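You operate a simulated robot arm through the tools that you are given. There is no shell and no other tool.

You are at the controls of a simulated robot arm. One attempt, no reset.

## Task
Fold down and crease the star gift's flaps, then tape the seam in yellow.
Fine: both folds creased with the crease tool, the tool back on its mat, the strip pressed across the seam.

The check looks at the end state, three seconds after you hand in, the way a careful person would. Anything else that was tipped, shoved, dropped, spilled or broken makes it a failure. Flat cloth is picked up by pressing the open fingertips on it (5 to 10 N) and closing them slowly along it; thin cloth reads only 2 to 8 mm in the jaws.

## Robot
A 7-joint arm with a two-finger parallel gripper, fixed in place. Base frame: the origin is on the floor under the middle of its stand, x ahead of it, y to its left, z up; the work surface is at about z = 0.88. Readings come in m, rad, newtons and seconds.
With the tool pointing down near the work surface it reaches from about 0.24 to 0.68 m from the base axis. Its first joint turns from -1.152 to 1.152 rad. Payload 2.4 kg.
Tool frame: the origin (TCP) lies between the finger pads and is the grasp point; the fingertips stand 0.03 m ahead of it; z points along the fingers, y is the line along which they close. Largest opening 0.094 m; finger width 0.028, thickness 0.01; the body of the gripper, 0.05 by 0.096 m, starts 0.055 m behind the TCP.
Orientation is that of the tool frame in the base frame, as a unit quaternion [w, x, y, z]. With the fingers straight down and closing along the base's y, the tool's x points along the base's -x, its y along +y and its z along -z.

## Interface
- The arm moves only by the tool move_arm. Its argument "rows" is a list of rows, each a list of 3 entries, a list of its own where there are three numbers: the turn, a rotation vector about the tool's x, y, z in rad, then the shift along the tool's x, y, z in m, then the finger opening in m, from 0 to 0.094. In form: [[[wx, wy, wz], [x, y, z], gripper], ...]. A call has 1 to 20 rows; each row shifts and turns the commanded pose from where the row before left it, along the tool's axes as they then stand. Each row takes 0.2 s and may step no farther than 0.05 m and 0.15 rad from the row before; otherwise, or with a gripper value out of range, the whole call is refused. A pose out of reach is approached as far as the arm can. The call stops where the force on the tool passes 60 N (or 10 N more than at its start, if that is more) or the arm is blocked; 0.2 s more then pass. Each finger travels about 0.153 m/s and halts on what it meets, pressing with about 30 N; the grip force reading is that of the motor and also rises with nothing between the fingers. The clock runs only during rows and for 0.2 s after the last one: add rows that do not move to give the fingers time. It gives the time, the measured TCP pose, the force on the tool (base axes), the opening and the grip force at its end, in the units of the frame above (readings bear some noise), with the torque about the TCP (base axes, N m) and any sound that the robot's microphone picked up.
- Cameras (640 x 400 px; columns grow to the right, rows downward): "scene" is fixed at [0.0356, 0.4732, 1.4466]; the picture's right is [-0.74, -0.67, 0.00], its down [-0.36, 0.40, -0.84] and it looks along [0.57, -0.63, -0.54] (base axes); focal length 347 px, centre (320, 200). "wrist" rides on the gripper at [0.076, 0.014, -0.102] in the tool frame; the picture's right is [-0.18, 0.98, 0.00], its down [-0.75, -0.14, -0.64] and it looks along [-0.63, -0.12, 0.77] (tool axes); focal length 243 px, centre (320, 200). There is no depth. A picture from a camera that has moved, and an enlarged one, comes with that camera's place and axes in the base frame and with its lens.
- get_image(camera): a new picture of that camera. No time passes.
- enlarge(camera, box): a new picture of the part [left, top, right, bottom] of that camera's present view, enlarged. No time passes.
- job_done(): hands the job in; it is judged then, once.

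Places have to be worked out from the pictures, the camera data and where the tool is seen. Open the gripper and draw the arm clear of the work before you hand the job in, unless the task says otherwise.

The tools are called as name(argument=value, ...) on one line, values as JSON. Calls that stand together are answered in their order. move_arm: Moves the arm, as the interface text tells. Its arguments: {"type":"object","properties":{"rows":{"type":"array","items":{"type":"array"}}},"required":["rows"]} The other tools are called the same way: get_image (camera) takes a picture; enlarge (camera, box) takes an enlarged picture of a part of a camera's view; job_done () hands the job in.

At the start:

```text
time_s: 0.0
ee_pos: [0.3792, -0.0788, 1.2334]
orientation: [0.0, 0.0, 1.0, 0.001]
force: [0.4, -0.2, 0.3]
wrist_torque: [-0.02, 0.01, 0.02]
opening: 0.0941
finger_force: 0.2
```

scene: 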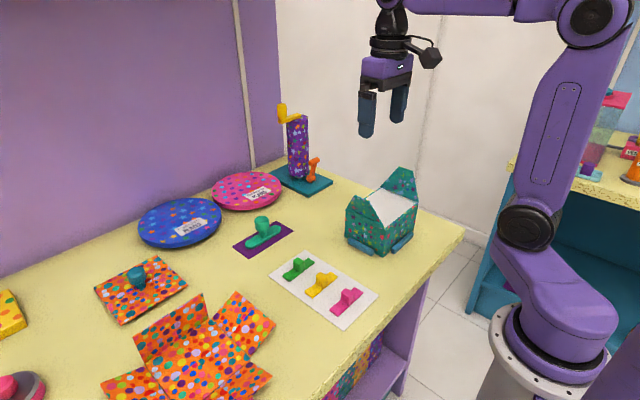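
wrist: 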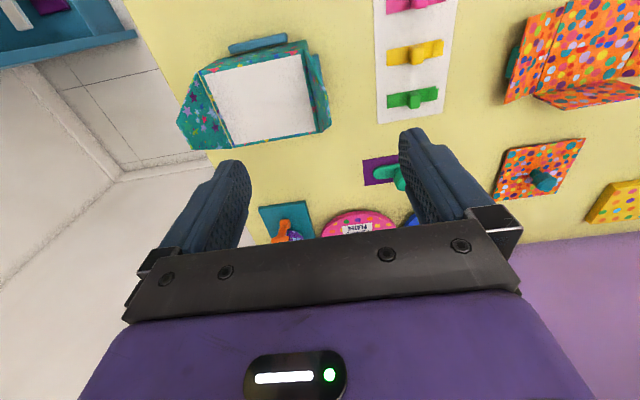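

I start by looking closer at the scene: the star gift looks like the teal box with two flaps, with tape strips on the white card and a crease tool on the purple mat.

enlarge(camera="scene", box=[320, 150, 440, 260])

enlarge(camera="scene", box=[220, 200, 400, 340])

enlarge(camera="wrist", box=[160, 0, 480, 200])

enlarge(camera="scene", box=[120, 90, 340, 260])

```text
3.64 times, centred on (380, 205) of scene
camera zoom: at [0.0356, 0.4732, 1.4466], right [-0.74, -0.67, 0.0], down [-0.36, 0.4, -0.84], along [0.57, -0.63, -0.54], focal length 1261 px, centre (102, 182)
```

zoom: 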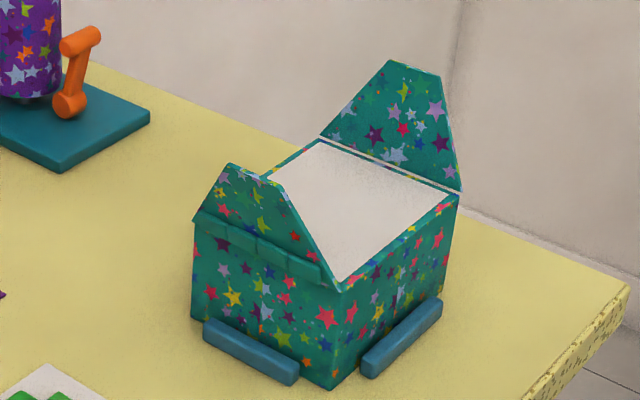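

```text
2.86 times, centred on (310, 270) of scene
camera zoom: at [0.0356, 0.4732, 1.4466], right [-0.74, -0.67, 0.0], down [-0.36, 0.4, -0.84], along [0.57, -0.63, -0.54], focal length 990 px, centre (349, 0)
```

zoom: 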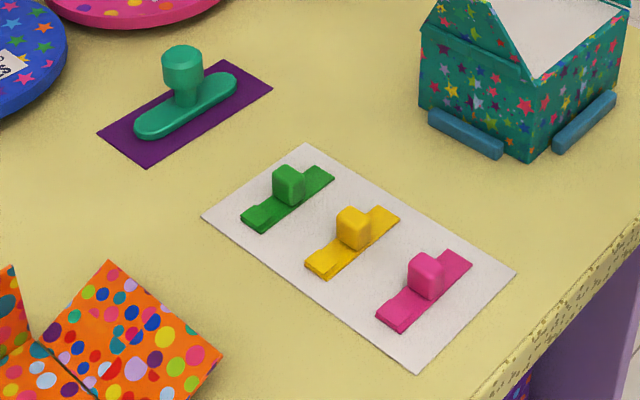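

```text
2.00 times, centred on (320, 100) of wrist
camera zoom: at [0.3037, -0.0648, 1.3341], right [0.18, 0.98, 0.0], down [0.75, -0.14, 0.64], along [0.63, -0.12, -0.77], focal length 485 px, centre (320, 400)
```

zoom: 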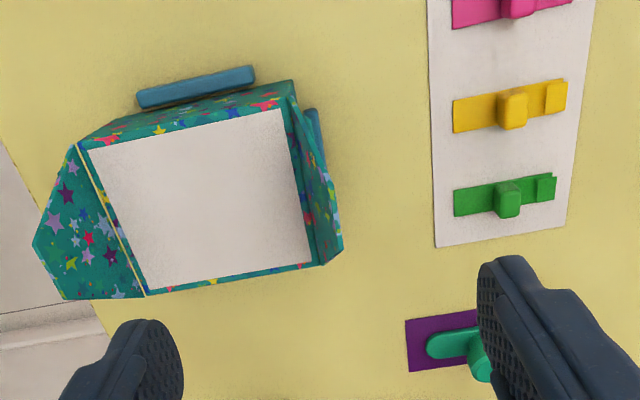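

```text
2.35 times, centred on (230, 175) of scene
camera zoom: at [0.0356, 0.4732, 1.4466], right [-0.74, -0.67, 0.0], down [-0.36, 0.4, -0.84], along [0.57, -0.63, -0.54], focal length 816 px, centre (532, 259)
```

zoom: 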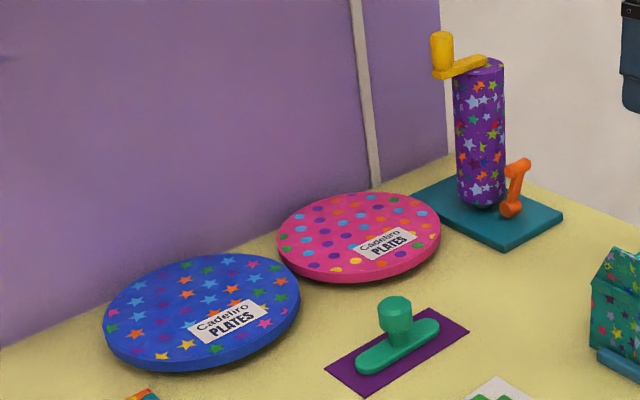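

The star gift sits at about x 0.35–0.46, y −0.24 to −0.10, with its top near z 0.97 and its hinges parallel to x. I move the wrist camera closer to judge the flaps better.

move_arm(rows=[[[0, 0, 0], [0.02, -0.022, 0.018], 0.094], [[0, 0, 0], [0.02, -0.022, 0.018], 0.094], [[0, 0, 0], [0.02, -0.022, 0.018], 0.094], [[0, 0, 0], [0.019, -0.023, 0.018], 0.094], [[0, 0, 0], [0, 0, 0], 0.094]])

get_image(camera="wrist")

get_image(camera="scene")

```text
time_s: 1.2
ee_pos: [0.3009, -0.1669, 1.1593]
orientation: [0.001, 0.0, 1.0, 0.0]
force: [0.0, 1.0, 0.3]
wrist_torque: [-0.06, 0.01, 0.01]
opening: 0.094
finger_force: 0.0
```

```text
taken
camera wrist: at [0.2239, -0.1536, 1.2617], right [0.18, 0.98, 0.0], down [0.75, -0.14, 0.64], along [0.63, -0.12, -0.77], focal length 243 px, centre (320, 200)
```

wrist: 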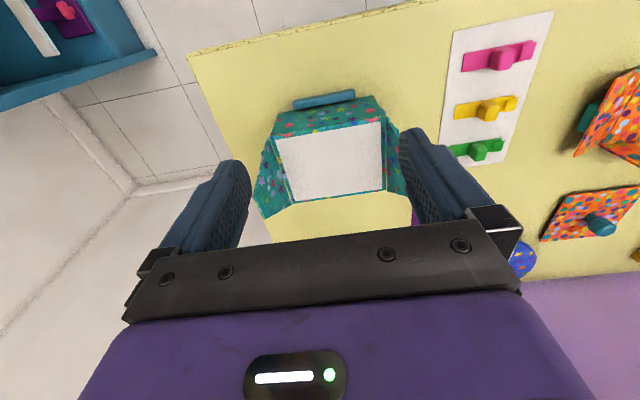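

```text
taken
```

scene: 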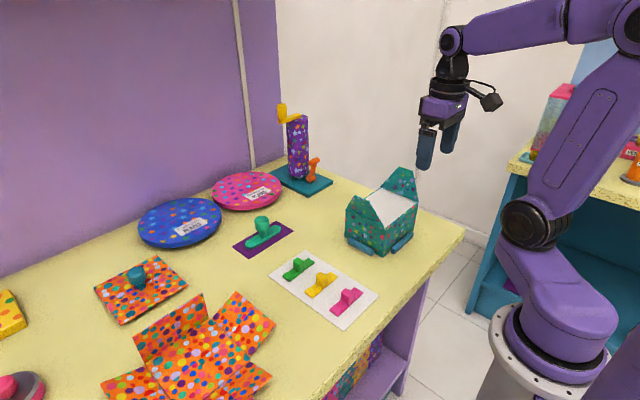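

enlarge(camera="wrist", box=[230, 70, 430, 220])

enlarge(camera="wrist", box=[430, 10, 560, 170])

```text
2.67 times, centred on (330, 145) of wrist
camera zoom: at [0.2239, -0.1536, 1.2617], right [0.18, 0.98, 0.0], down [0.75, -0.14, 0.64], along [0.63, -0.12, -0.77], focal length 647 px, centre (293, 347)
```

zoom: 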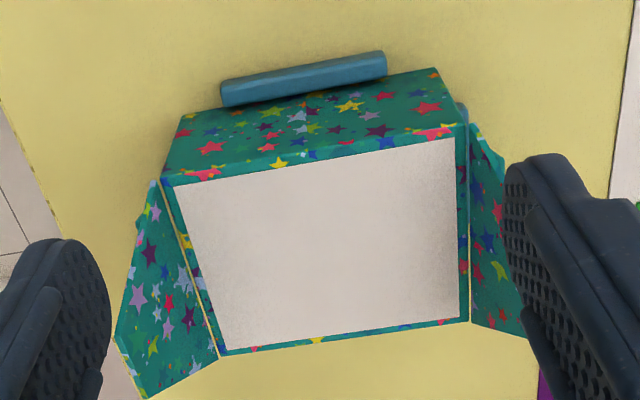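

```text
2.50 times, centred on (495, 90) of wrist
camera zoom: at [0.2239, -0.1536, 1.2617], right [0.18, 0.98, 0.0], down [0.75, -0.14, 0.64], along [0.63, -0.12, -0.77], focal length 606 px, centre (-118, 475)
```

zoom: 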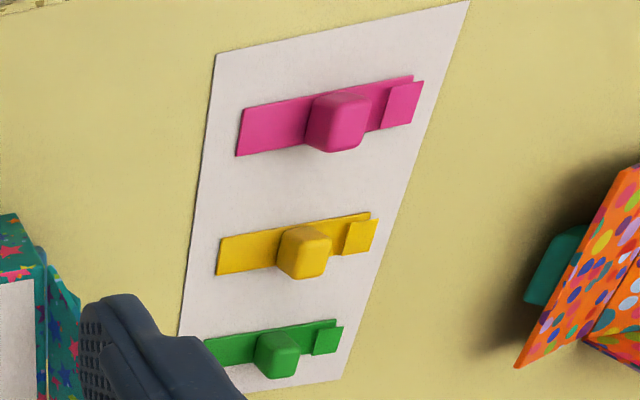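

The flaps lean about 13° outward, with hinges at y≈−0.096 and y≈−0.243 (z≈0.968) and tips at z≈1.035. I close the fingers and go to the +y side of the box, to push that flap over from outside.

move_arm(rows=[[[0, 0, 0], [-0.026, 0.0345, 0], 0.0], [[0, 0, 0], [-0.026, 0.0345, 0], 0.0], [[0, 0, 0], [-0.026, 0.0345, 0], 0.0], [[0, 0, 0], [-0.027, 0.0345, 0], 0.0], [[0, 0, 0], [0, 0, 0.04], 0.0], [[0, 0, 0], [0, 0, 0.04], 0.0], [[0, 0, 0], [0, 0, 0.04], 0.0], [[0, 0, 0], [0, 0, 0], 0.0]])

get_image(camera="scene")

get_image(camera="wrist")

```text
time_s: 3.0
ee_pos: [0.4059, -0.0295, 1.0392]
orientation: [0.0, 0.0, 1.0, 0.0]
force: [1.0, 0.5, -0.4]
wrist_torque: [0.0, -0.01, 0.03]
opening: 0.0002
finger_force: 29.9
```

```text
taken
```

scene: 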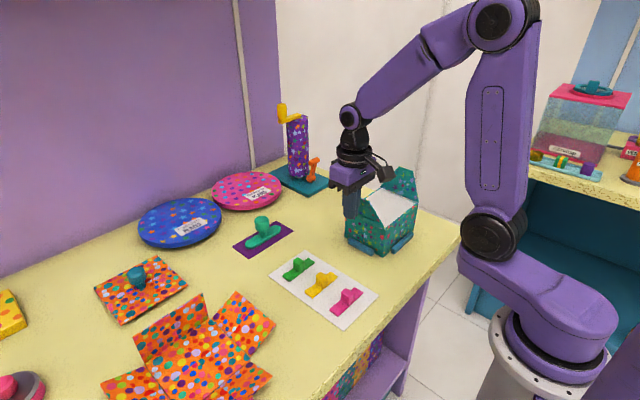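

```text
taken
camera wrist: at [0.3294, -0.0151, 1.1416], right [0.18, 0.98, 0.0], down [0.75, -0.14, 0.64], along [0.63, -0.12, -0.77], focal length 243 px, centre (320, 200)
```

wrist: 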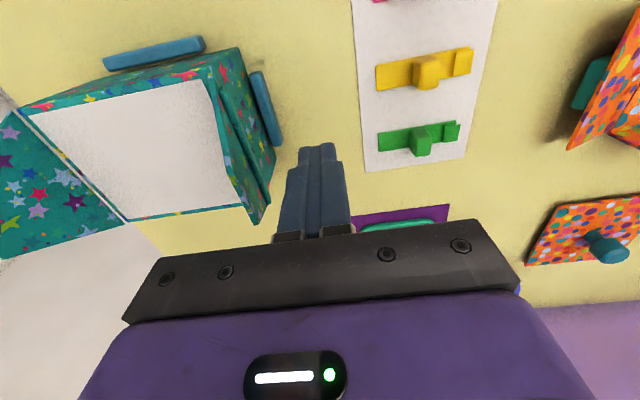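

The fingertips are outside the +y flap at z≈1.009. I sweep them along an arc over the box to fold this flap down.

move_arm(rows=[[[0, 0, 0], [0, -0.0355, 0.001], 0.0], [[0, 0, 0], [0, -0.02, 0.002], 0.0], [[0, 0, 0], [0, -0.015, 0.004], 0.0], [[0, 0, 0], [0, -0.012, 0.005], 0.0], [[0, 0, 0], [0, -0.008, 0.007], 0.0], [[0, 0, 0], [0, -0.006, 0.007], 0.0], [[0, 0, 0], [0, -0.004, 0.007], 0.0], [[0, 0, 0], [0, 0, 0], 0.0]])

enlarge(camera="scene", box=[320, 150, 440, 260])

get_image(camera="wrist")

```text
time_s: 3.7
ee_pos: [0.4063, -0.085, 1.0401]
orientation: [0.002, -0.002, 1.0, 0.003]
force: [-9.9, 6.8, 20.6]
wrist_torque: [0.27, 0.27, -0.1]
opening: 0.0
finger_force: 30.1
stopped in row 3: the force on the tool passed its limit at 76 N (the readings are from after the stop); the commanded pose is now the measured one
```

```text
3.64 times, centred on (380, 205) of scene
camera zoom: at [0.0351, 0.4734, 1.4465], right [-0.74, -0.67, 0.0], down [-0.36, 0.4, -0.84], along [0.57, -0.63, -0.54], focal length 1261 px, centre (102, 182)
```

zoom: 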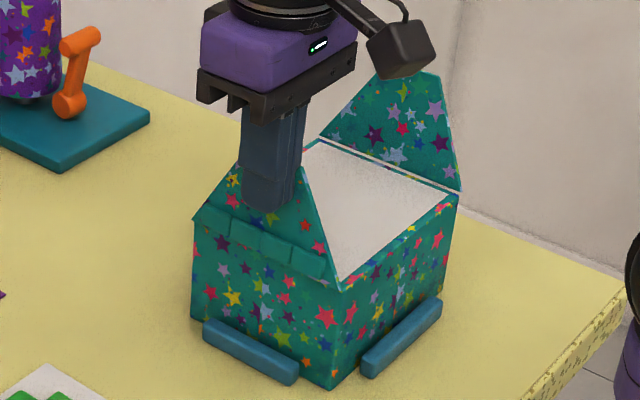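

```text
taken
camera wrist: at [0.3293, -0.0715, 1.1417], right [0.18, 0.98, 0.01], down [0.75, -0.14, 0.64], along [0.63, -0.11, -0.77], focal length 243 px, centre (320, 200)
```

wrist: 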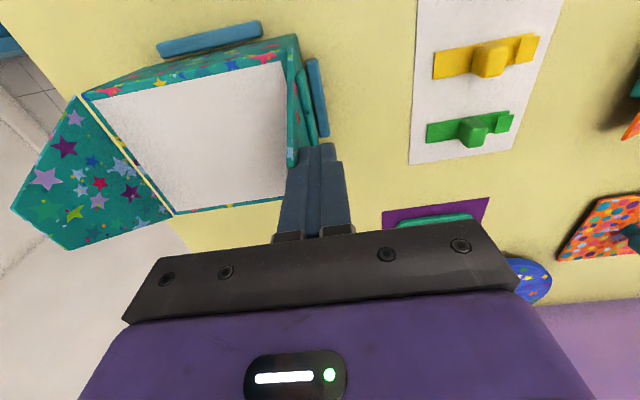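

The quick contact tripped the force limit while the flap was about vertical; the box has not moved. I hold still to read the settled force before continuing more slowly.

move_arm(rows=[[[0, 0, 0], [0, 0, -0.004], 0.0], [[0, 0, 0], [0, 0, 0], 0.0], [[0, 0, 0], [0, 0, 0], 0.0]])

enlarge(camera="wrist", box=[60, 10, 380, 250])

```text
time_s: 4.5
ee_pos: [0.4078, -0.086, 1.0435]
orientation: [0.003, -0.001, 1.0, 0.002]
force: [0.6, -0.8, -0.7]
wrist_torque: [0.01, -0.01, -0.01]
opening: 0.0
finger_force: 30.0
```

```text
1.67 times, centred on (220, 130) of wrist
camera zoom: at [0.3304, -0.0727, 1.1448], right [0.18, 0.98, 0.01], down [0.75, -0.14, 0.64], along [0.63, -0.11, -0.76], focal length 404 px, centre (487, 317)
```

zoom: 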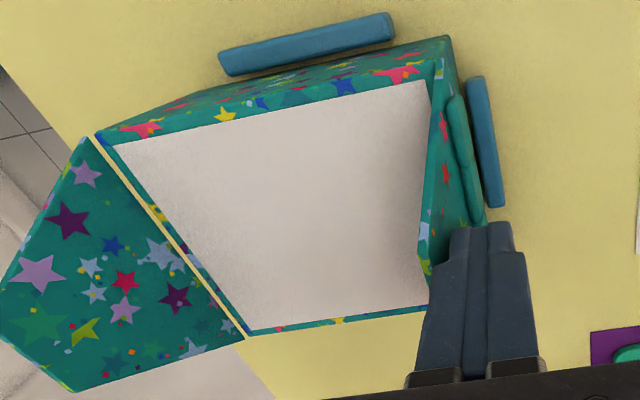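

Force is back to zero and the flap now stands about vertical. I continue slowly along the arc.

move_arm(rows=[[[0, 0, 0], [0, -0.005, 0], 0.0], [[0, 0, 0], [0, -0.005, 0], 0.0], [[0, 0, 0], [0, -0.005, 0.001], 0.0], [[0, 0, 0], [0, -0.005, 0.002], 0.0], [[0, 0, 0], [0, -0.0045, 0.003], 0.0], [[0, 0, 0], [0, -0.0045, 0.0035], 0.0], [[0, 0, 0], [0, -0.004, 0.004], 0.0], [[0, 0, 0], [0, -0.004, 0.0045], 0.0]])

enlarge(camera="scene", box=[320, 150, 440, 260])

enlarge(camera="wrist", box=[60, 10, 380, 250])

```text
time_s: 6.3
ee_pos: [0.4072, -0.1227, 1.0245]
orientation: [0.002, 0.0, 1.0, 0.003]
force: [-1.0, 0.2, -0.2]
wrist_torque: [0.02, 0.02, 0.0]
opening: 0.0
finger_force: 30.3
```

```text
3.64 times, centred on (380, 205) of scene
camera zoom: at [0.0356, 0.4732, 1.4466], right [-0.74, -0.67, 0.0], down [-0.36, 0.4, -0.84], along [0.57, -0.63, -0.54], focal length 1261 px, centre (102, 182)
```

zoom: 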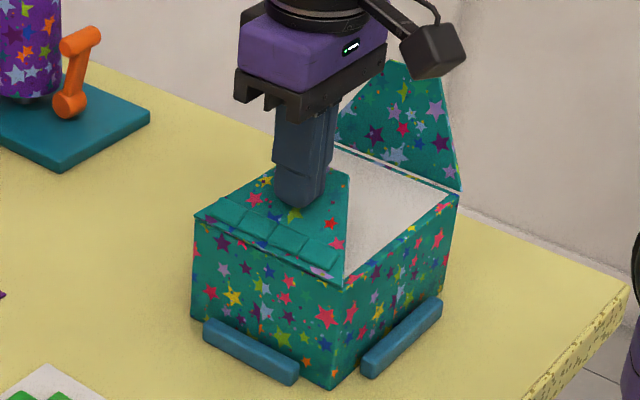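

```text
1.67 times, centred on (220, 130) of wrist
camera zoom: at [0.3303, -0.1094, 1.1266], right [0.18, 0.98, 0.01], down [0.75, -0.14, 0.64], along [0.63, -0.11, -0.76], focal length 404 px, centre (487, 317)
```

zoom: 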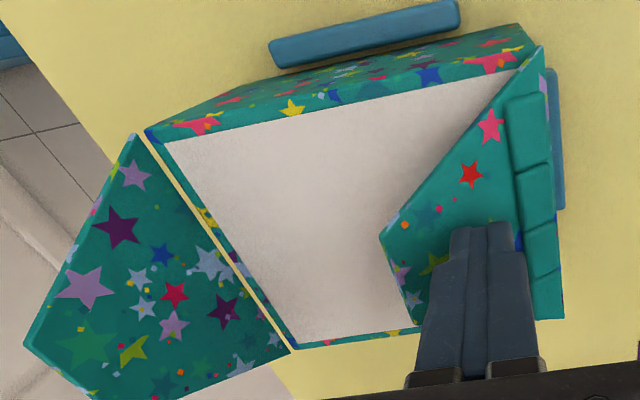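

The flap follows well with the segmented crease band near its hinge. I continue pressing it down flat.

move_arm(rows=[[[0, 0, 0], [0, -0.003, 0.005], 0.0], [[0, 0, 0], [0, -0.003, 0.005], 0.0], [[0, 0, 0], [0, -0.002, 0.005], 0.0], [[0, 0, 0], [0, -0.001, 0.004], 0.0], [[0, 0, 0], [0, 0, 0.002], 0.0], [[0, 0, 0], [0, 0, 0.002], 0.0], [[0, 0, 0], [0, 0, 0], 0.0]])

enlarge(camera="scene", box=[320, 150, 440, 260])

enlarge(camera="wrist", box=[60, 10, 380, 250])

```text
time_s: 7.9
ee_pos: [0.407, -0.132, 1.0012]
orientation: [0.002, -0.002, 1.0, 0.003]
force: [-0.3, -0.4, 0.3]
wrist_torque: [-0.01, 0.02, -0.05]
opening: 0.0
finger_force: 30.0
```

```text
3.64 times, centred on (380, 205) of scene
camera zoom: at [0.0356, 0.4732, 1.4466], right [-0.74, -0.67, 0.0], down [-0.36, 0.4, -0.84], along [0.57, -0.63, -0.54], focal length 1261 px, centre (102, 182)
```

zoom: 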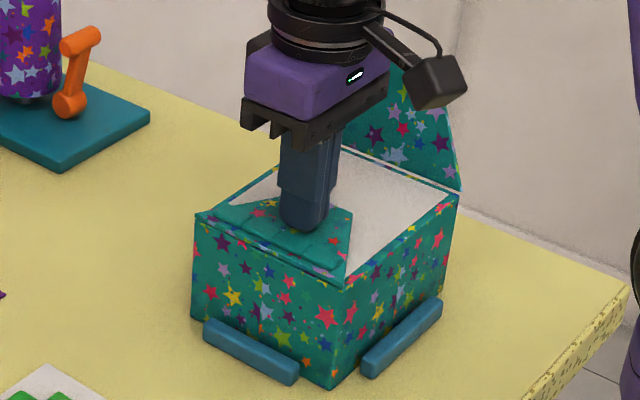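

```text
1.67 times, centred on (220, 130) of wrist
camera zoom: at [0.3304, -0.1184, 1.1036], right [0.18, 0.98, 0.01], down [0.75, -0.14, 0.64], along [0.63, -0.11, -0.76], focal length 404 px, centre (487, 317)
```

zoom: 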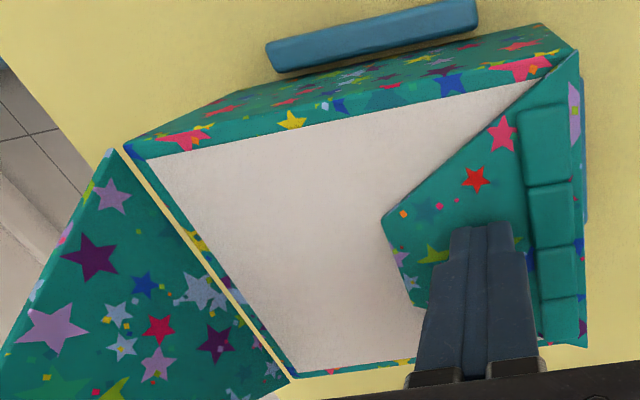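

The flap looks nearly flat with hardly any force. I lift the fingers to see how far it springs back.

move_arm(rows=[[[0, 0, 0], [0, 0, 0.002], 0.0], [[0, 0, 0], [0, 0, -0.03], 0.0], [[0, 0, 0], [0, 0, -0.04], 0.0], [[0, 0, 0], [0, 0.0, -0.04], 0.0], [[0, 0, 0], [0, 0, 0], 0.0]])

enlarge(camera="scene", box=[320, 150, 440, 260])

enlarge(camera="wrist", box=[60, 10, 380, 250])

```text
time_s: 9.1
ee_pos: [0.4057, -0.1318, 1.1114]
orientation: [0.002, -0.001, 1.0, 0.003]
force: [-0.8, 0.0, 0.0]
wrist_torque: [0.0, 0.02, 0.03]
opening: 0.0
finger_force: 29.5
```

```text
3.64 times, centred on (380, 205) of scene
camera zoom: at [0.0356, 0.4732, 1.4466], right [-0.74, -0.67, 0.0], down [-0.36, 0.4, -0.84], along [0.57, -0.63, -0.54], focal length 1261 px, centre (102, 182)
```

zoom: 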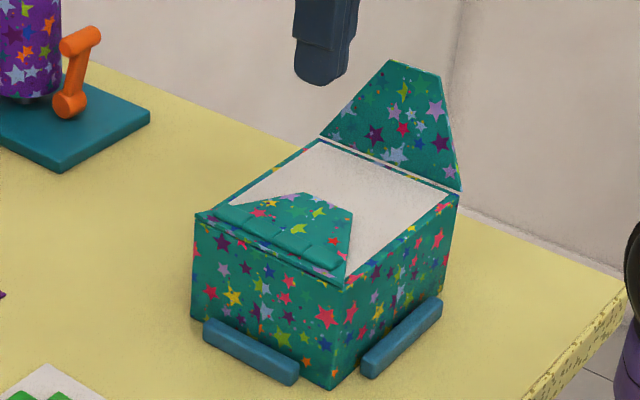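

```text
1.67 times, centred on (220, 130) of wrist
camera zoom: at [0.3293, -0.1187, 1.212], right [0.18, 0.98, 0.01], down [0.75, -0.14, 0.64], along [0.63, -0.11, -0.76], focal length 404 px, centre (487, 317)
```

zoom: 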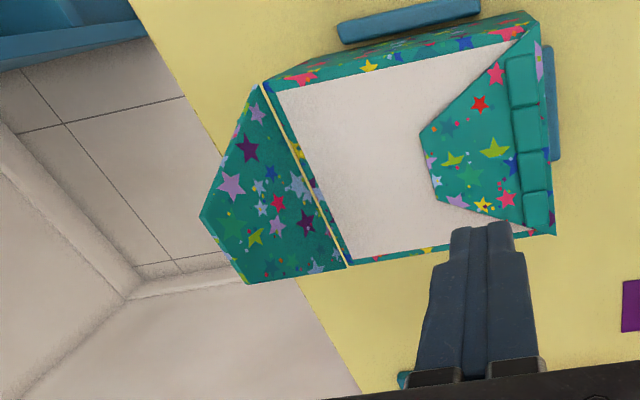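

The flap stays down on its own. Now I carry the fingers over to the −y side and bring them down outside the other flap.

move_arm(rows=[[[0, 0, 0], [0, -0.045, 0], 0.0], [[0, 0, 0], [0, -0.045, 0], 0.0], [[0, 0, 0], [0, -0.045, 0], 0.0], [[0, 0, 0], [0, -0.045, 0], 0.0], [[0, 0, 0], [0, 0, 0.034], 0.0], [[0, 0, 0], [0, 0, 0.034], 0.0], [[0, 0, 0], [0, 0.012, 0], 0.0], [[0, 0, 0], [0, 0.012, 0], 0.0], [[0, 0, 0], [0, 0.006, 0], 0.0], [[0, 0, 0], [0, 0, 0], 0.0]])

get_image(camera="wrist")

enlarge(camera="scene", box=[320, 150, 440, 260])

```text
time_s: 11.3
ee_pos: [0.4076, -0.2815, 1.0404]
orientation: [0.002, 0.0, 1.0, 0.003]
force: [0.0, 0.0, -0.3]
wrist_torque: [0.01, -0.01, 0.02]
opening: 0.0001
finger_force: 29.7
```

```text
taken
camera wrist: at [0.3305, -0.2685, 1.1432], right [0.18, 0.98, 0.01], down [0.75, -0.14, 0.64], along [0.63, -0.11, -0.76], focal length 243 px, centre (320, 200)
```

wrist: 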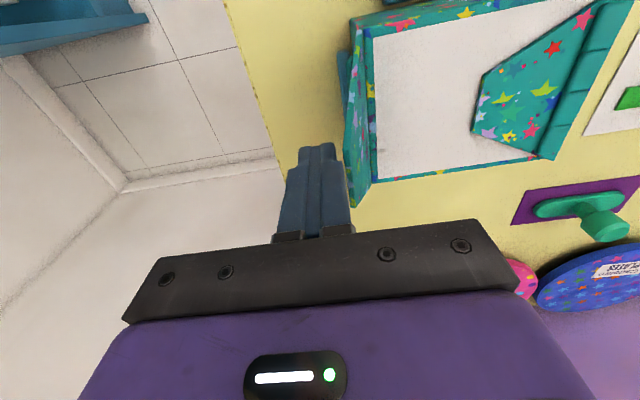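

```text
3.64 times, centred on (380, 205) of scene
camera zoom: at [0.0356, 0.4732, 1.4466], right [-0.74, -0.67, 0.0], down [-0.36, 0.4, -0.84], along [0.57, -0.63, -0.54], focal length 1261 px, centre (102, 182)
```

zoom: 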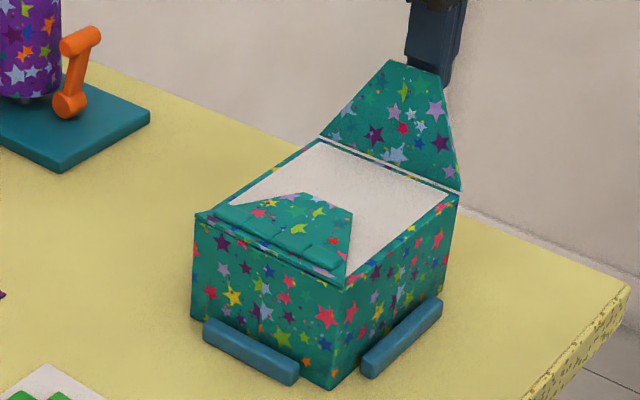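

The fingers are outside the −y flap at the same height. I push it slowly over along the mirrored arc and press it flat.

move_arm(rows=[[[0, 0, 0], [0, 0.005, 0], 0.0], [[0, 0, 0], [0, 0.005, 0], 0.0], [[0, 0, 0], [0, 0.005, 0], 0.0], [[0, 0, 0], [0, 0.005, 0], 0.0], [[0, 0, 0], [0, 0.005, 0], 0.0], [[0, 0, 0], [0, 0.005, 0], 0.0], [[0, 0, 0], [0, 0.005, 0], 0.0], [[0, 0, 0], [0, 0.005, 0.001], 0.0], [[0, 0, 0], [0, 0.005, 0.002], 0.0], [[0, 0, 0], [0, 0.0045, 0.003], 0.0], [[0, 0, 0], [0, 0.0045, 0.0035], 0.0], [[0, 0, 0], [0, 0.004, 0.004], 0.0], [[0, 0, 0], [0, 0.004, 0.0045], 0.0], [[0, 0, 0], [0, 0.003, 0.005], 0.0], [[0, 0, 0], [0, 0.003, 0.005], 0.0], [[0, 0, 0], [0, 0.002, 0.004], 0.0], [[0, 0, 0], [0, 0.001, 0.004], 0.0], [[0, 0, 0], [0, 0, 0.002], 0.0], [[0, 0, 0], [0, 0, 0.001], 0.0]])

enlarge(camera="wrist", box=[200, 0, 520, 240])

enlarge(camera="scene", box=[320, 150, 440, 260])

```text
time_s: 15.3
ee_pos: [0.4068, -0.2099, 1.0027]
orientation: [0.003, -0.001, 1.0, 0.002]
force: [-0.2, 0.0, -0.4]
wrist_torque: [0.03, 0.05, 0.03]
opening: 0.0001
finger_force: 30.2
```

```text
1.67 times, centred on (360, 120) of wrist
camera zoom: at [0.3303, -0.1969, 1.1042], right [0.18, 0.98, 0.01], down [0.75, -0.14, 0.64], along [0.63, -0.11, -0.76], focal length 404 px, centre (253, 333)
```

zoom: 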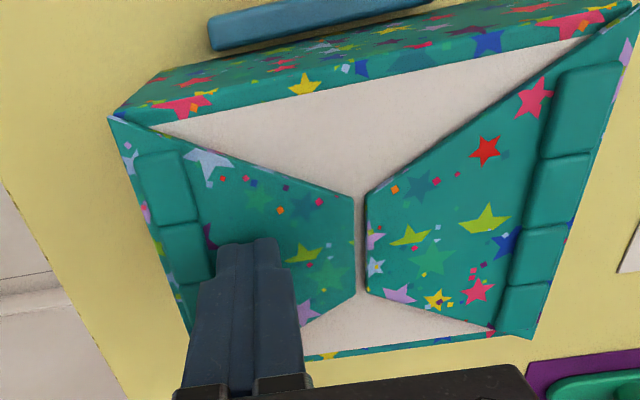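

```text
3.64 times, centred on (380, 205) of scene
camera zoom: at [0.0356, 0.4732, 1.4466], right [-0.74, -0.67, 0.0], down [-0.36, 0.4, -0.84], along [0.57, -0.63, -0.54], focal length 1261 px, centre (102, 182)
```

zoom: 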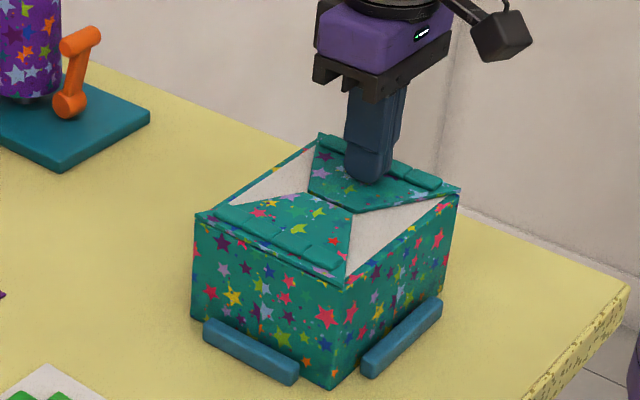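

Both flaps lie down and the seam is formed in the middle. I lift clear and look from above to locate the crease bands and seam.

move_arm(rows=[[[0, 0, 0], [0, 0, -0.04], 0.0], [[0, 0, 0], [0.03, 0.01, -0.03], 0.0], [[0, 0, 0], [0.03, 0.015, -0.03], 0.0], [[0, 0, 0], [0.03, 0.015, -0.02], 0.0], [[0, 0, 0], [0.02, 0, 0], 0.0], [[0, 0, 0], [0, 0, 0], 0.0]])

enlarge(camera="wrist", box=[200, 50, 440, 220])

enlarge(camera="scene", box=[320, 150, 440, 260])

get_image(camera="wrist")

```text
time_s: 16.7
ee_pos: [0.2955, -0.1719, 1.1235]
orientation: [0.002, -0.001, 1.0, 0.003]
force: [0.1, 0.1, -0.4]
wrist_torque: [0.04, 0.01, 0.02]
opening: 0.0003
finger_force: 29.7
```

```text
2.35 times, centred on (320, 135) of wrist
camera zoom: at [0.2188, -0.1584, 1.2254], right [0.18, 0.98, 0.01], down [0.75, -0.14, 0.64], along [0.63, -0.11, -0.77], focal length 571 px, centre (320, 353)
```

zoom: 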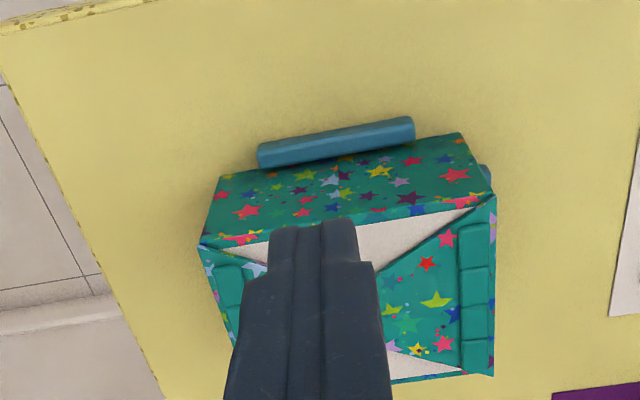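

```text
3.64 times, centred on (380, 205) of scene
camera zoom: at [0.0356, 0.4732, 1.4466], right [-0.74, -0.67, 0.0], down [-0.36, 0.4, -0.84], along [0.57, -0.63, -0.54], focal length 1261 px, centre (102, 182)
```

zoom: 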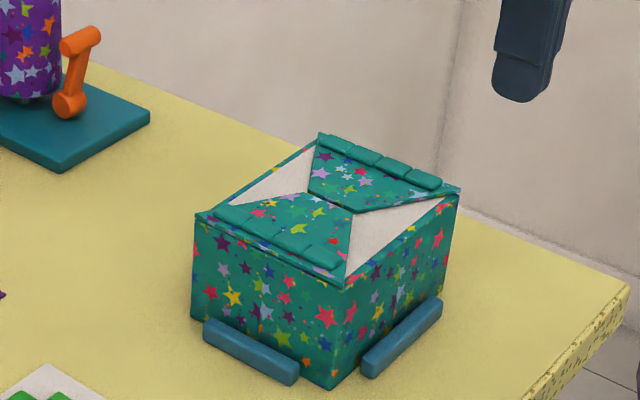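

```text
taken
camera wrist: at [0.2188, -0.1584, 1.2254], right [0.18, 0.98, 0.01], down [0.75, -0.14, 0.64], along [0.63, -0.11, -0.77], focal length 243 px, centre (320, 200)
```

wrist: 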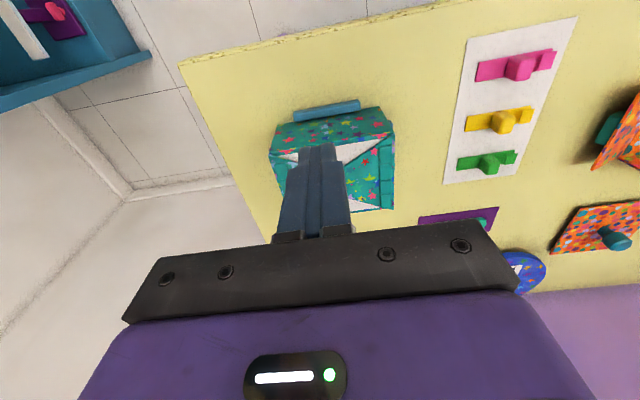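

Both flaps stay down; each fold shows four raised crease segments, centred near y≈−0.107 and y≈−0.232. I move over toward the crease tool on the purple mat (about x 0.615, y 0.05) to look at it closely.

move_arm(rows=[[[0, 0, 0], [-0.032, 0.03, -0.004], 0.094], [[0, 0, 0], [-0.032, 0.03, -0.004], 0.094], [[0, 0, 0], [-0.032, 0.03, 0], 0.094], [[0, 0, 0], [-0.032, 0.03, 0], 0.094], [[0, 0, 0], [-0.032, 0.03, 0], 0.094], [[0, 0, 0], [-0.032, 0.03, 0], 0.094], [[0, 0, 0], [-0.032, 0.035, 0], 0.094], [[0, 0, 0], [0, 0, 0], 0.094]])

get_image(camera="wrist")

enlarge(camera="scene", box=[220, 200, 310, 260])

```text
time_s: 18.5
ee_pos: [0.5207, 0.0424, 1.1328]
orientation: [0.002, -0.001, 1.0, 0.002]
force: [-0.3, -0.5, 0.3]
wrist_torque: [0.01, 0.0, -0.01]
opening: 0.0943
finger_force: 0.1
```

```text
taken
camera wrist: at [0.4439, 0.0565, 1.234], right [0.18, 0.98, 0.01], down [0.75, -0.14, 0.64], along [0.63, -0.11, -0.76], focal length 243 px, centre (320, 200)
```

wrist: 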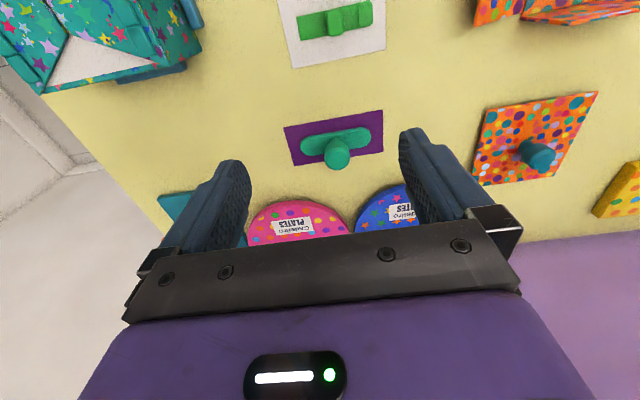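

```text
6.67 times, centred on (265, 230) of scene
camera zoom: at [0.0356, 0.4732, 1.4466], right [-0.74, -0.67, 0.0], down [-0.36, 0.4, -0.84], along [0.57, -0.63, -0.54], focal length 2311 px, centre (687, 0)
```

zoom: 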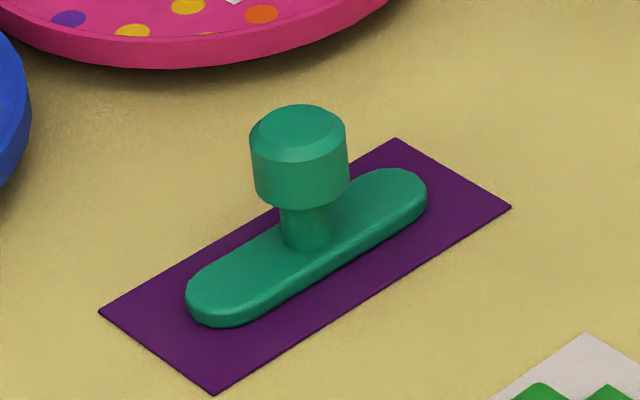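

The crease tool has a round knob (about 36 mm wide, top z≈0.949) on a foot that lies along y. I enlarge the wrist view to refine its centre.

enlarge(camera="wrist", box=[280, 100, 400, 180])

```text
5.00 times, centred on (340, 140) of wrist
camera zoom: at [0.4439, 0.0565, 1.234], right [0.18, 0.98, 0.01], down [0.75, -0.14, 0.64], along [0.63, -0.11, -0.76], focal length 1213 px, centre (220, 500)
```

zoom: 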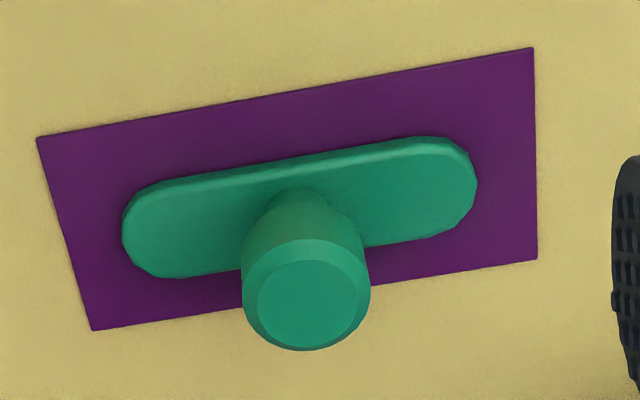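

The knob centre works out to about (0.615, 0.050). I move above it with open fingers, descend part way and check.

move_arm(rows=[[[0, 0, 0], [-0.047, 0.004, 0], 0.094], [[0, 0, 0], [-0.047, 0.0036, 0], 0.094], [[0, 0, 0], [0, 0, 0.04], 0.094], [[0, 0, 0], [0, 0, 0.04], 0.094], [[0, 0, 0], [0, 0, 0.03], 0.094], [[0, 0, 0], [0, 0, 0], 0.094]])

get_image(camera="wrist")

enlarge(camera="scene", box=[200, 150, 330, 260])

```text
time_s: 19.9
ee_pos: [0.6142, 0.0526, 1.0232]
orientation: [0.003, -0.002, 1.0, 0.002]
force: [0.0, 0.1, -0.3]
wrist_torque: [0.0, -0.02, 0.03]
opening: 0.0941
finger_force: 0.0
```

```text
taken
camera wrist: at [0.5375, 0.0666, 1.125], right [0.18, 0.98, 0.01], down [0.75, -0.14, 0.64], along [0.63, -0.11, -0.76], focal length 243 px, centre (320, 200)
```

wrist: 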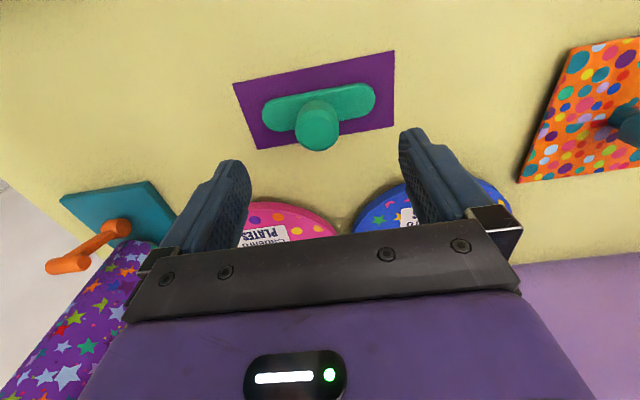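

```text
3.64 times, centred on (265, 205) of scene
camera zoom: at [0.0356, 0.4732, 1.4466], right [-0.74, -0.67, 0.0], down [-0.36, 0.4, -0.84], along [0.57, -0.63, -0.54], focal length 1261 px, centre (520, 182)
```

zoom: 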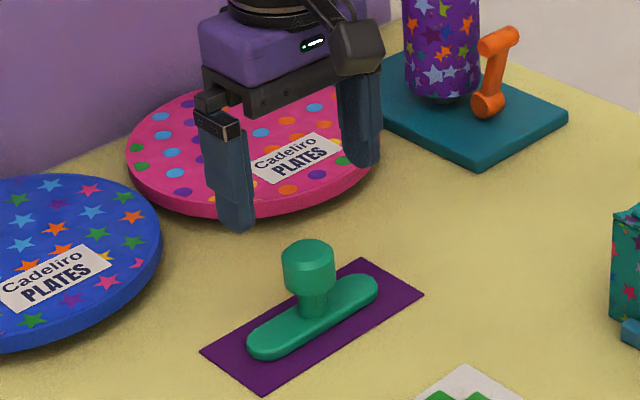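

The knob is centred between the fingers to within a few millimetres. I descend around it to TCP z≈0.936 and close.

move_arm(rows=[[[0, 0, 0], [0, -0.002, 0.03], 0.094], [[0, 0, 0], [0, 0, 0.03], 0.094], [[0, 0, 0], [0, 0, 0.018], 0.094], [[0, 0, 0], [0, 0, 0.007], 0.094], [[0, 0, 0], [0, 0, 0], 0.094]])

get_image(camera="wrist")

enlarge(camera="scene", box=[200, 150, 330, 260])

```text
time_s: 21.1
ee_pos: [0.6143, 0.0511, 0.9362]
orientation: [0.002, -0.001, 1.0, 0.002]
force: [0.5, -0.8, -0.4]
wrist_torque: [0.02, 0.0, 0.01]
opening: 0.0939
finger_force: 0.1
```

```text
taken
camera wrist: at [0.5377, 0.0643, 1.0393], right [0.18, 0.98, 0.01], down [0.75, -0.14, 0.64], along [0.63, -0.11, -0.76], focal length 243 px, centre (320, 200)
```

wrist: 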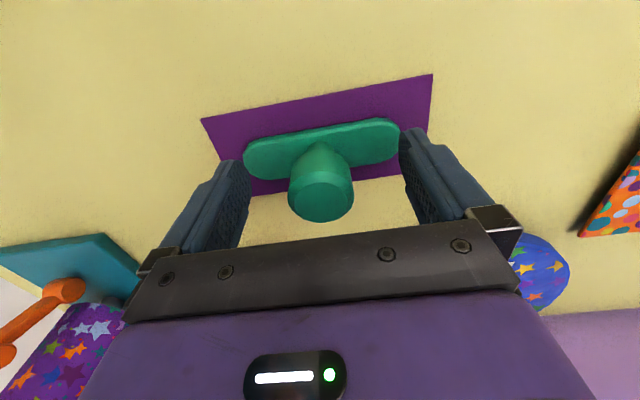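

```text
3.64 times, centred on (265, 205) of scene
camera zoom: at [0.0356, 0.4732, 1.4466], right [-0.74, -0.67, 0.0], down [-0.36, 0.4, -0.84], along [0.57, -0.63, -0.54], focal length 1261 px, centre (520, 182)
```

zoom: 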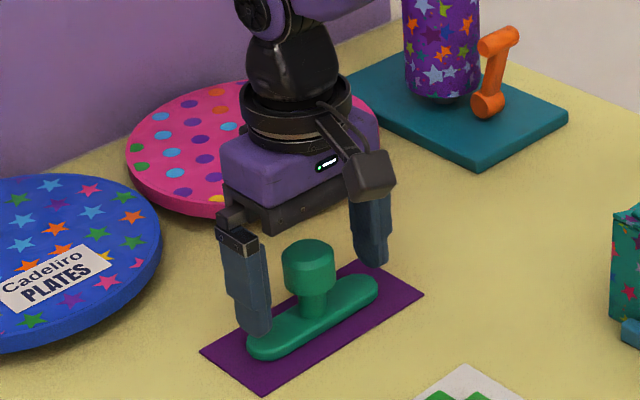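

The fingers straddle the knob with the tips just above the foot. I close gently on it.

move_arm(rows=[[[0, 0, 0], [0, 0, 0], 0.07], [[0, 0, 0], [0, 0, 0], 0.05], [[0, 0, 0], [0, 0, 0], 0.042], [[0, 0, 0], [0, 0, 0], 0.036], [[0, 0, 0], [0, 0, 0], 0.03], [[0, 0, 0], [0, 0, 0], 0.02], [[0, 0, 0], [0, 0, 0], 0.02]])

get_image(camera="wrist")

enlarge(camera="scene", box=[200, 150, 330, 260])

```text
time_s: 22.7
ee_pos: [0.6157, 0.051, 0.9384]
orientation: [0.003, -0.001, 1.0, 0.003]
force: [0.2, -2.3, 0.7]
wrist_torque: [0.05, 0.0, 0.02]
opening: 0.0367
finger_force: 30.1
```

```text
taken
camera wrist: at [0.5378, 0.0642, 1.0396], right [0.18, 0.98, 0.01], down [0.75, -0.14, 0.64], along [0.63, -0.11, -0.76], focal length 243 px, centre (320, 200)
```

wrist: 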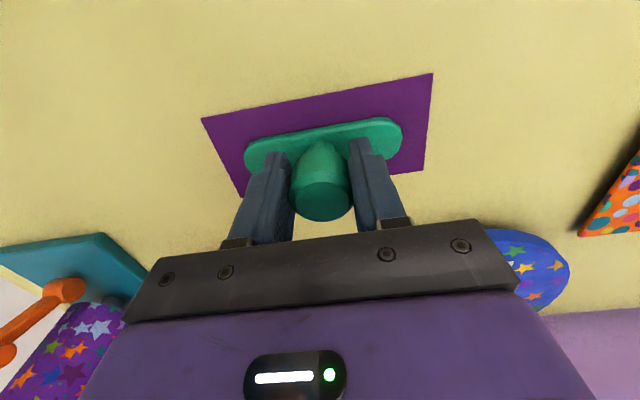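

```text
3.64 times, centred on (265, 205) of scene
camera zoom: at [0.0356, 0.4731, 1.4466], right [-0.74, -0.67, 0.0], down [-0.36, 0.4, -0.84], along [0.57, -0.63, -0.54], focal length 1261 px, centre (520, 182)
```

zoom: 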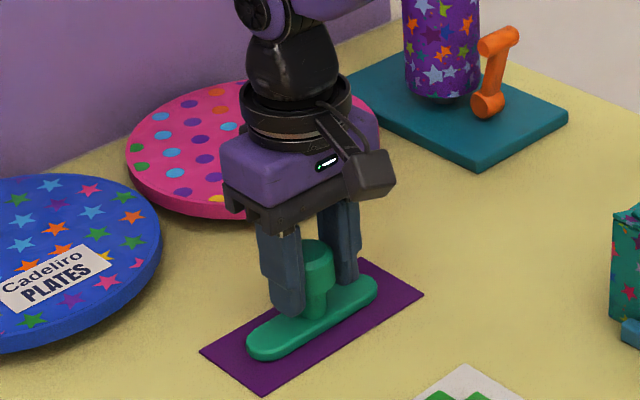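

The knob is held firmly (opening 36.7 mm, TCP about 0.055 above the foot's underside). I lift the crease tool straight up and bring it back to a clear area.

move_arm(rows=[[[0, 0, 0], [0, 0, -0.01], 0.02], [[0, 0, 0], [0, 0, -0.03], 0.02], [[0, 0, 0], [0, 0, -0.04], 0.02], [[0, 0, 0], [0, 0, -0.04], 0.02], [[0, 0, 0], [0, 0, -0.035], 0.02], [[0, 0, 0], [0.03, -0.014, 0], 0.02], [[0, 0, 0], [0.03, -0.014, 0], 0.02], [[0, 0, 0], [0.03, -0.014, 0], 0.02], [[0, 0, 0], [0.025, -0.01, 0], 0.02], [[0, 0, 0], [0, 0, 0], 0.02]])

get_image(camera="scene")

get_image(camera="wrist")

```text
time_s: 24.9
ee_pos: [0.4993, -0.0021, 1.0919]
orientation: [0.003, -0.002, 1.0, 0.003]
force: [-0.3, -0.3, -0.9]
wrist_torque: [0.03, 0.01, -0.01]
opening: 0.0368
finger_force: 30.0
```

```text
taken
```

scene: 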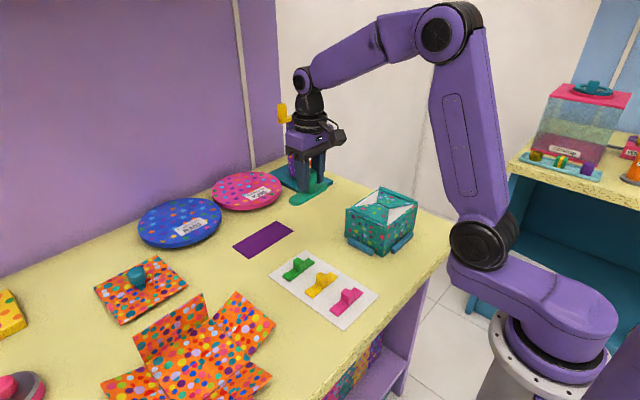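

```text
taken
camera wrist: at [0.4225, 0.0109, 1.1938], right [0.18, 0.98, 0.01], down [0.75, -0.14, 0.64], along [0.63, -0.11, -0.76], focal length 243 px, centre (320, 200)
```

wrist: 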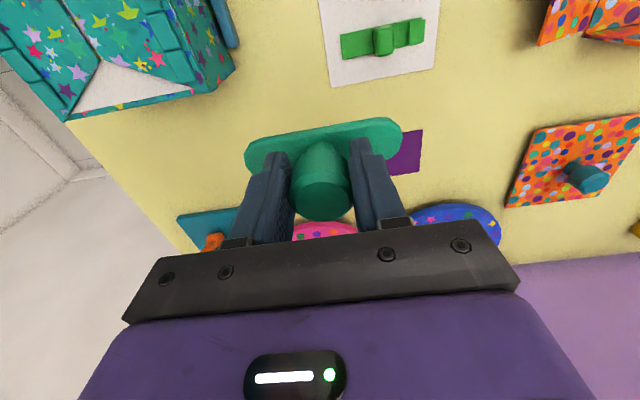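

The tool came up cleanly and level. Now I yaw it 90° about the tool axis so the foot lies along x, parallel to the folds.

move_arm(rows=[[[0, 0, 0.1428], [0, 0, 0], 0.02], [[0, 0, 0.1428], [0, 0, 0], 0.02], [[0, 0, 0.1428], [0, 0, 0], 0.02], [[0, 0, 0.1428], [0, 0, 0], 0.02], [[0, 0, 0.1428], [0, 0, 0], 0.02], [[0, 0, 0.1428], [0, 0, 0], 0.02], [[0, 0, 0.1428], [0, 0, 0], 0.02], [[0, 0, 0.1428], [0, 0, 0], 0.02], [[0, 0, 0.1428], [0, 0, 0], 0.02], [[0, 0, 0.1428], [0, 0, 0], 0.02], [[0, 0, 0.1428], [0, 0, 0], 0.02], [[0, 0, 0], [0, 0, 0], 0.02]])

get_image(camera="scene")

get_image(camera="wrist")

```text
time_s: 27.5
ee_pos: [0.4997, -0.0026, 1.0912]
orientation: [-0.001, 0.706, 0.708, 0.002]
force: [0.4, -0.7, -0.2]
wrist_torque: [0.02, -0.01, -0.04]
opening: 0.0366
finger_force: 30.3
```

```text
taken
```

scene: 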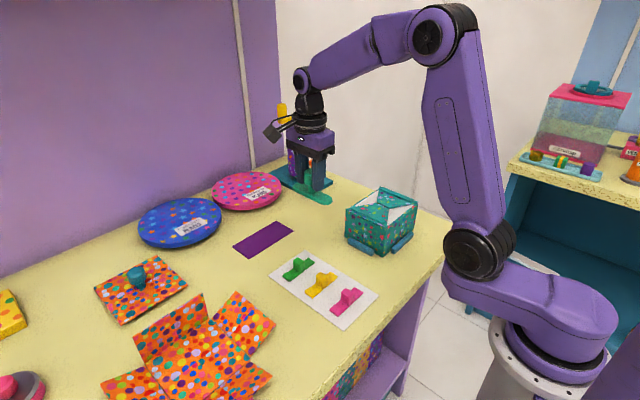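

```text
taken
camera wrist: at [0.513, 0.0732, 1.1945], right [0.98, -0.18, 0.0], down [-0.14, -0.76, 0.64], along [-0.11, -0.63, -0.77], focal length 243 px, centre (320, 200)
```

wrist: 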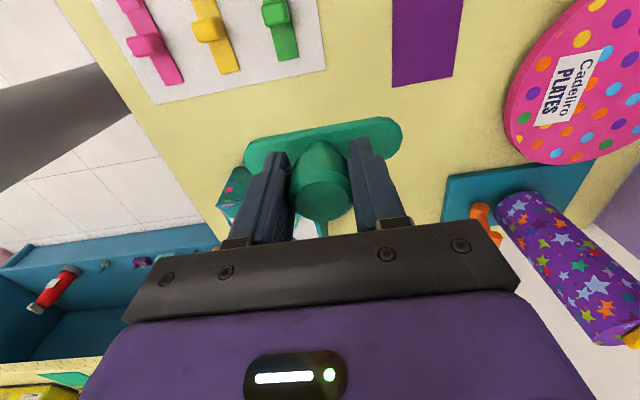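

The foot now lies along x. I move it above the +y crease band at about (0.406, −0.107), staying about 45 mm over it.

move_arm(rows=[[[0, 0, 0], [-0.026, -0.0235, 0.004], 0.02], [[0, 0, 0], [-0.026, -0.0235, 0.004], 0.02], [[0, 0, 0], [-0.026, -0.0235, 0.004], 0.02], [[0, 0, 0], [-0.026, -0.0235, 0.004], 0.02], [[0, 0, 0], [0, 0, 0], 0.02]])

enlarge(camera="scene", box=[320, 150, 440, 260])

get_image(camera="wrist")

```text
time_s: 28.7
ee_pos: [0.4044, -0.1069, 1.076]
orientation: [0.0, 0.706, 0.708, 0.004]
force: [0.1, -0.3, -1.1]
wrist_torque: [0.02, 0.0, -0.02]
opening: 0.0364
finger_force: 30.1
```

```text
3.64 times, centred on (380, 205) of scene
camera zoom: at [0.0357, 0.4731, 1.4466], right [-0.74, -0.67, 0.0], down [-0.36, 0.4, -0.84], along [0.57, -0.63, -0.54], focal length 1261 px, centre (102, 182)
```

zoom: 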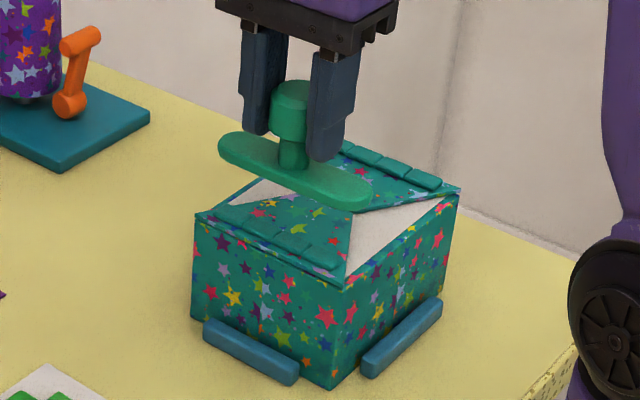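

```text
taken
camera wrist: at [0.4188, -0.0302, 1.1779], right [0.98, -0.18, 0.0], down [-0.14, -0.76, 0.64], along [-0.11, -0.63, -0.77], focal length 243 px, centre (320, 200)
```

wrist: 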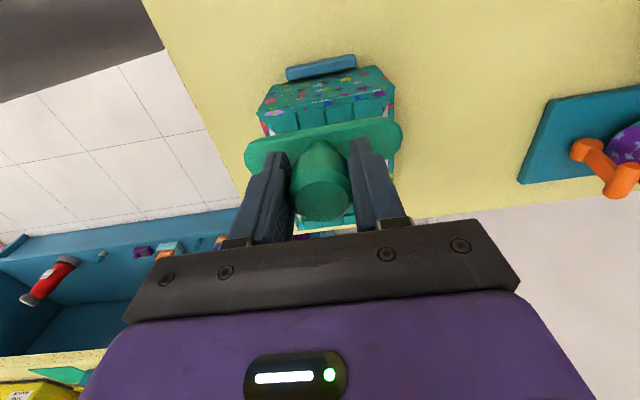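

Alignment looks right, with the foot above the four segments. I descend towards the band, slowly at the end.

move_arm(rows=[[[0, 0, 0], [0, 0, 0.015], 0.02], [[0, 0, 0], [0, 0.002, 0.013], 0.02], [[0, 0, 0], [0, 0, 0.004], 0.02], [[0, 0, 0], [0, 0, 0.003], 0.02], [[0, 0, 0], [0, 0, 0.002], 0.02], [[0, 0, 0], [0, 0, 0], 0.02]])

enlarge(camera="scene", box=[320, 150, 440, 260])

enlarge(camera="wrist", box=[220, 60, 420, 240])

```text
time_s: 30.1
ee_pos: [0.4079, -0.1059, 1.038]
orientation: [0.0, 0.705, 0.709, 0.003]
force: [-0.2, 0.0, 0.1]
wrist_torque: [-0.01, 0.0, 0.02]
opening: 0.0365
finger_force: 30.2
```

```text
3.64 times, centred on (380, 205) of scene
camera zoom: at [0.0357, 0.4732, 1.4466], right [-0.74, -0.67, 0.0], down [-0.36, 0.4, -0.84], along [0.57, -0.63, -0.54], focal length 1261 px, centre (102, 182)
```

zoom: 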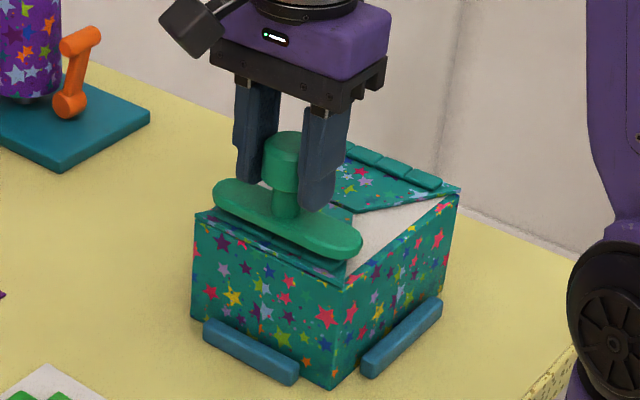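

```text
2.22 times, centred on (320, 150) of wrist
camera zoom: at [0.4213, -0.0306, 1.1402], right [0.98, -0.18, 0.0], down [-0.14, -0.76, 0.64], along [-0.11, -0.63, -0.77], focal length 539 px, centre (320, 311)
```

zoom: 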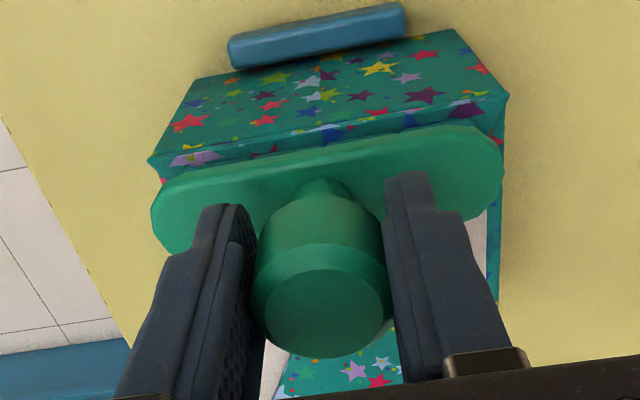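

No contact yet, and the foot spans nearly the whole fold. I continue down in small steps.

move_arm(rows=[[[0, 0, 0], [0, 0, 0.002], 0.02], [[0, 0, 0], [0, 0, 0.002], 0.02], [[0, 0, 0], [0, 0, 0.0015], 0.02], [[0, 0, 0], [0, 0, 0.0015], 0.02], [[0, 0, 0], [0, 0, 0], 0.02]])

```text
time_s: 31.3
ee_pos: [0.4084, -0.1057, 1.0315]
orientation: [-0.001, 0.706, 0.708, 0.003]
force: [-0.4, -0.3, -0.5]
wrist_torque: [-0.02, -0.02, 0.0]
opening: 0.0362
finger_force: 30.0
```

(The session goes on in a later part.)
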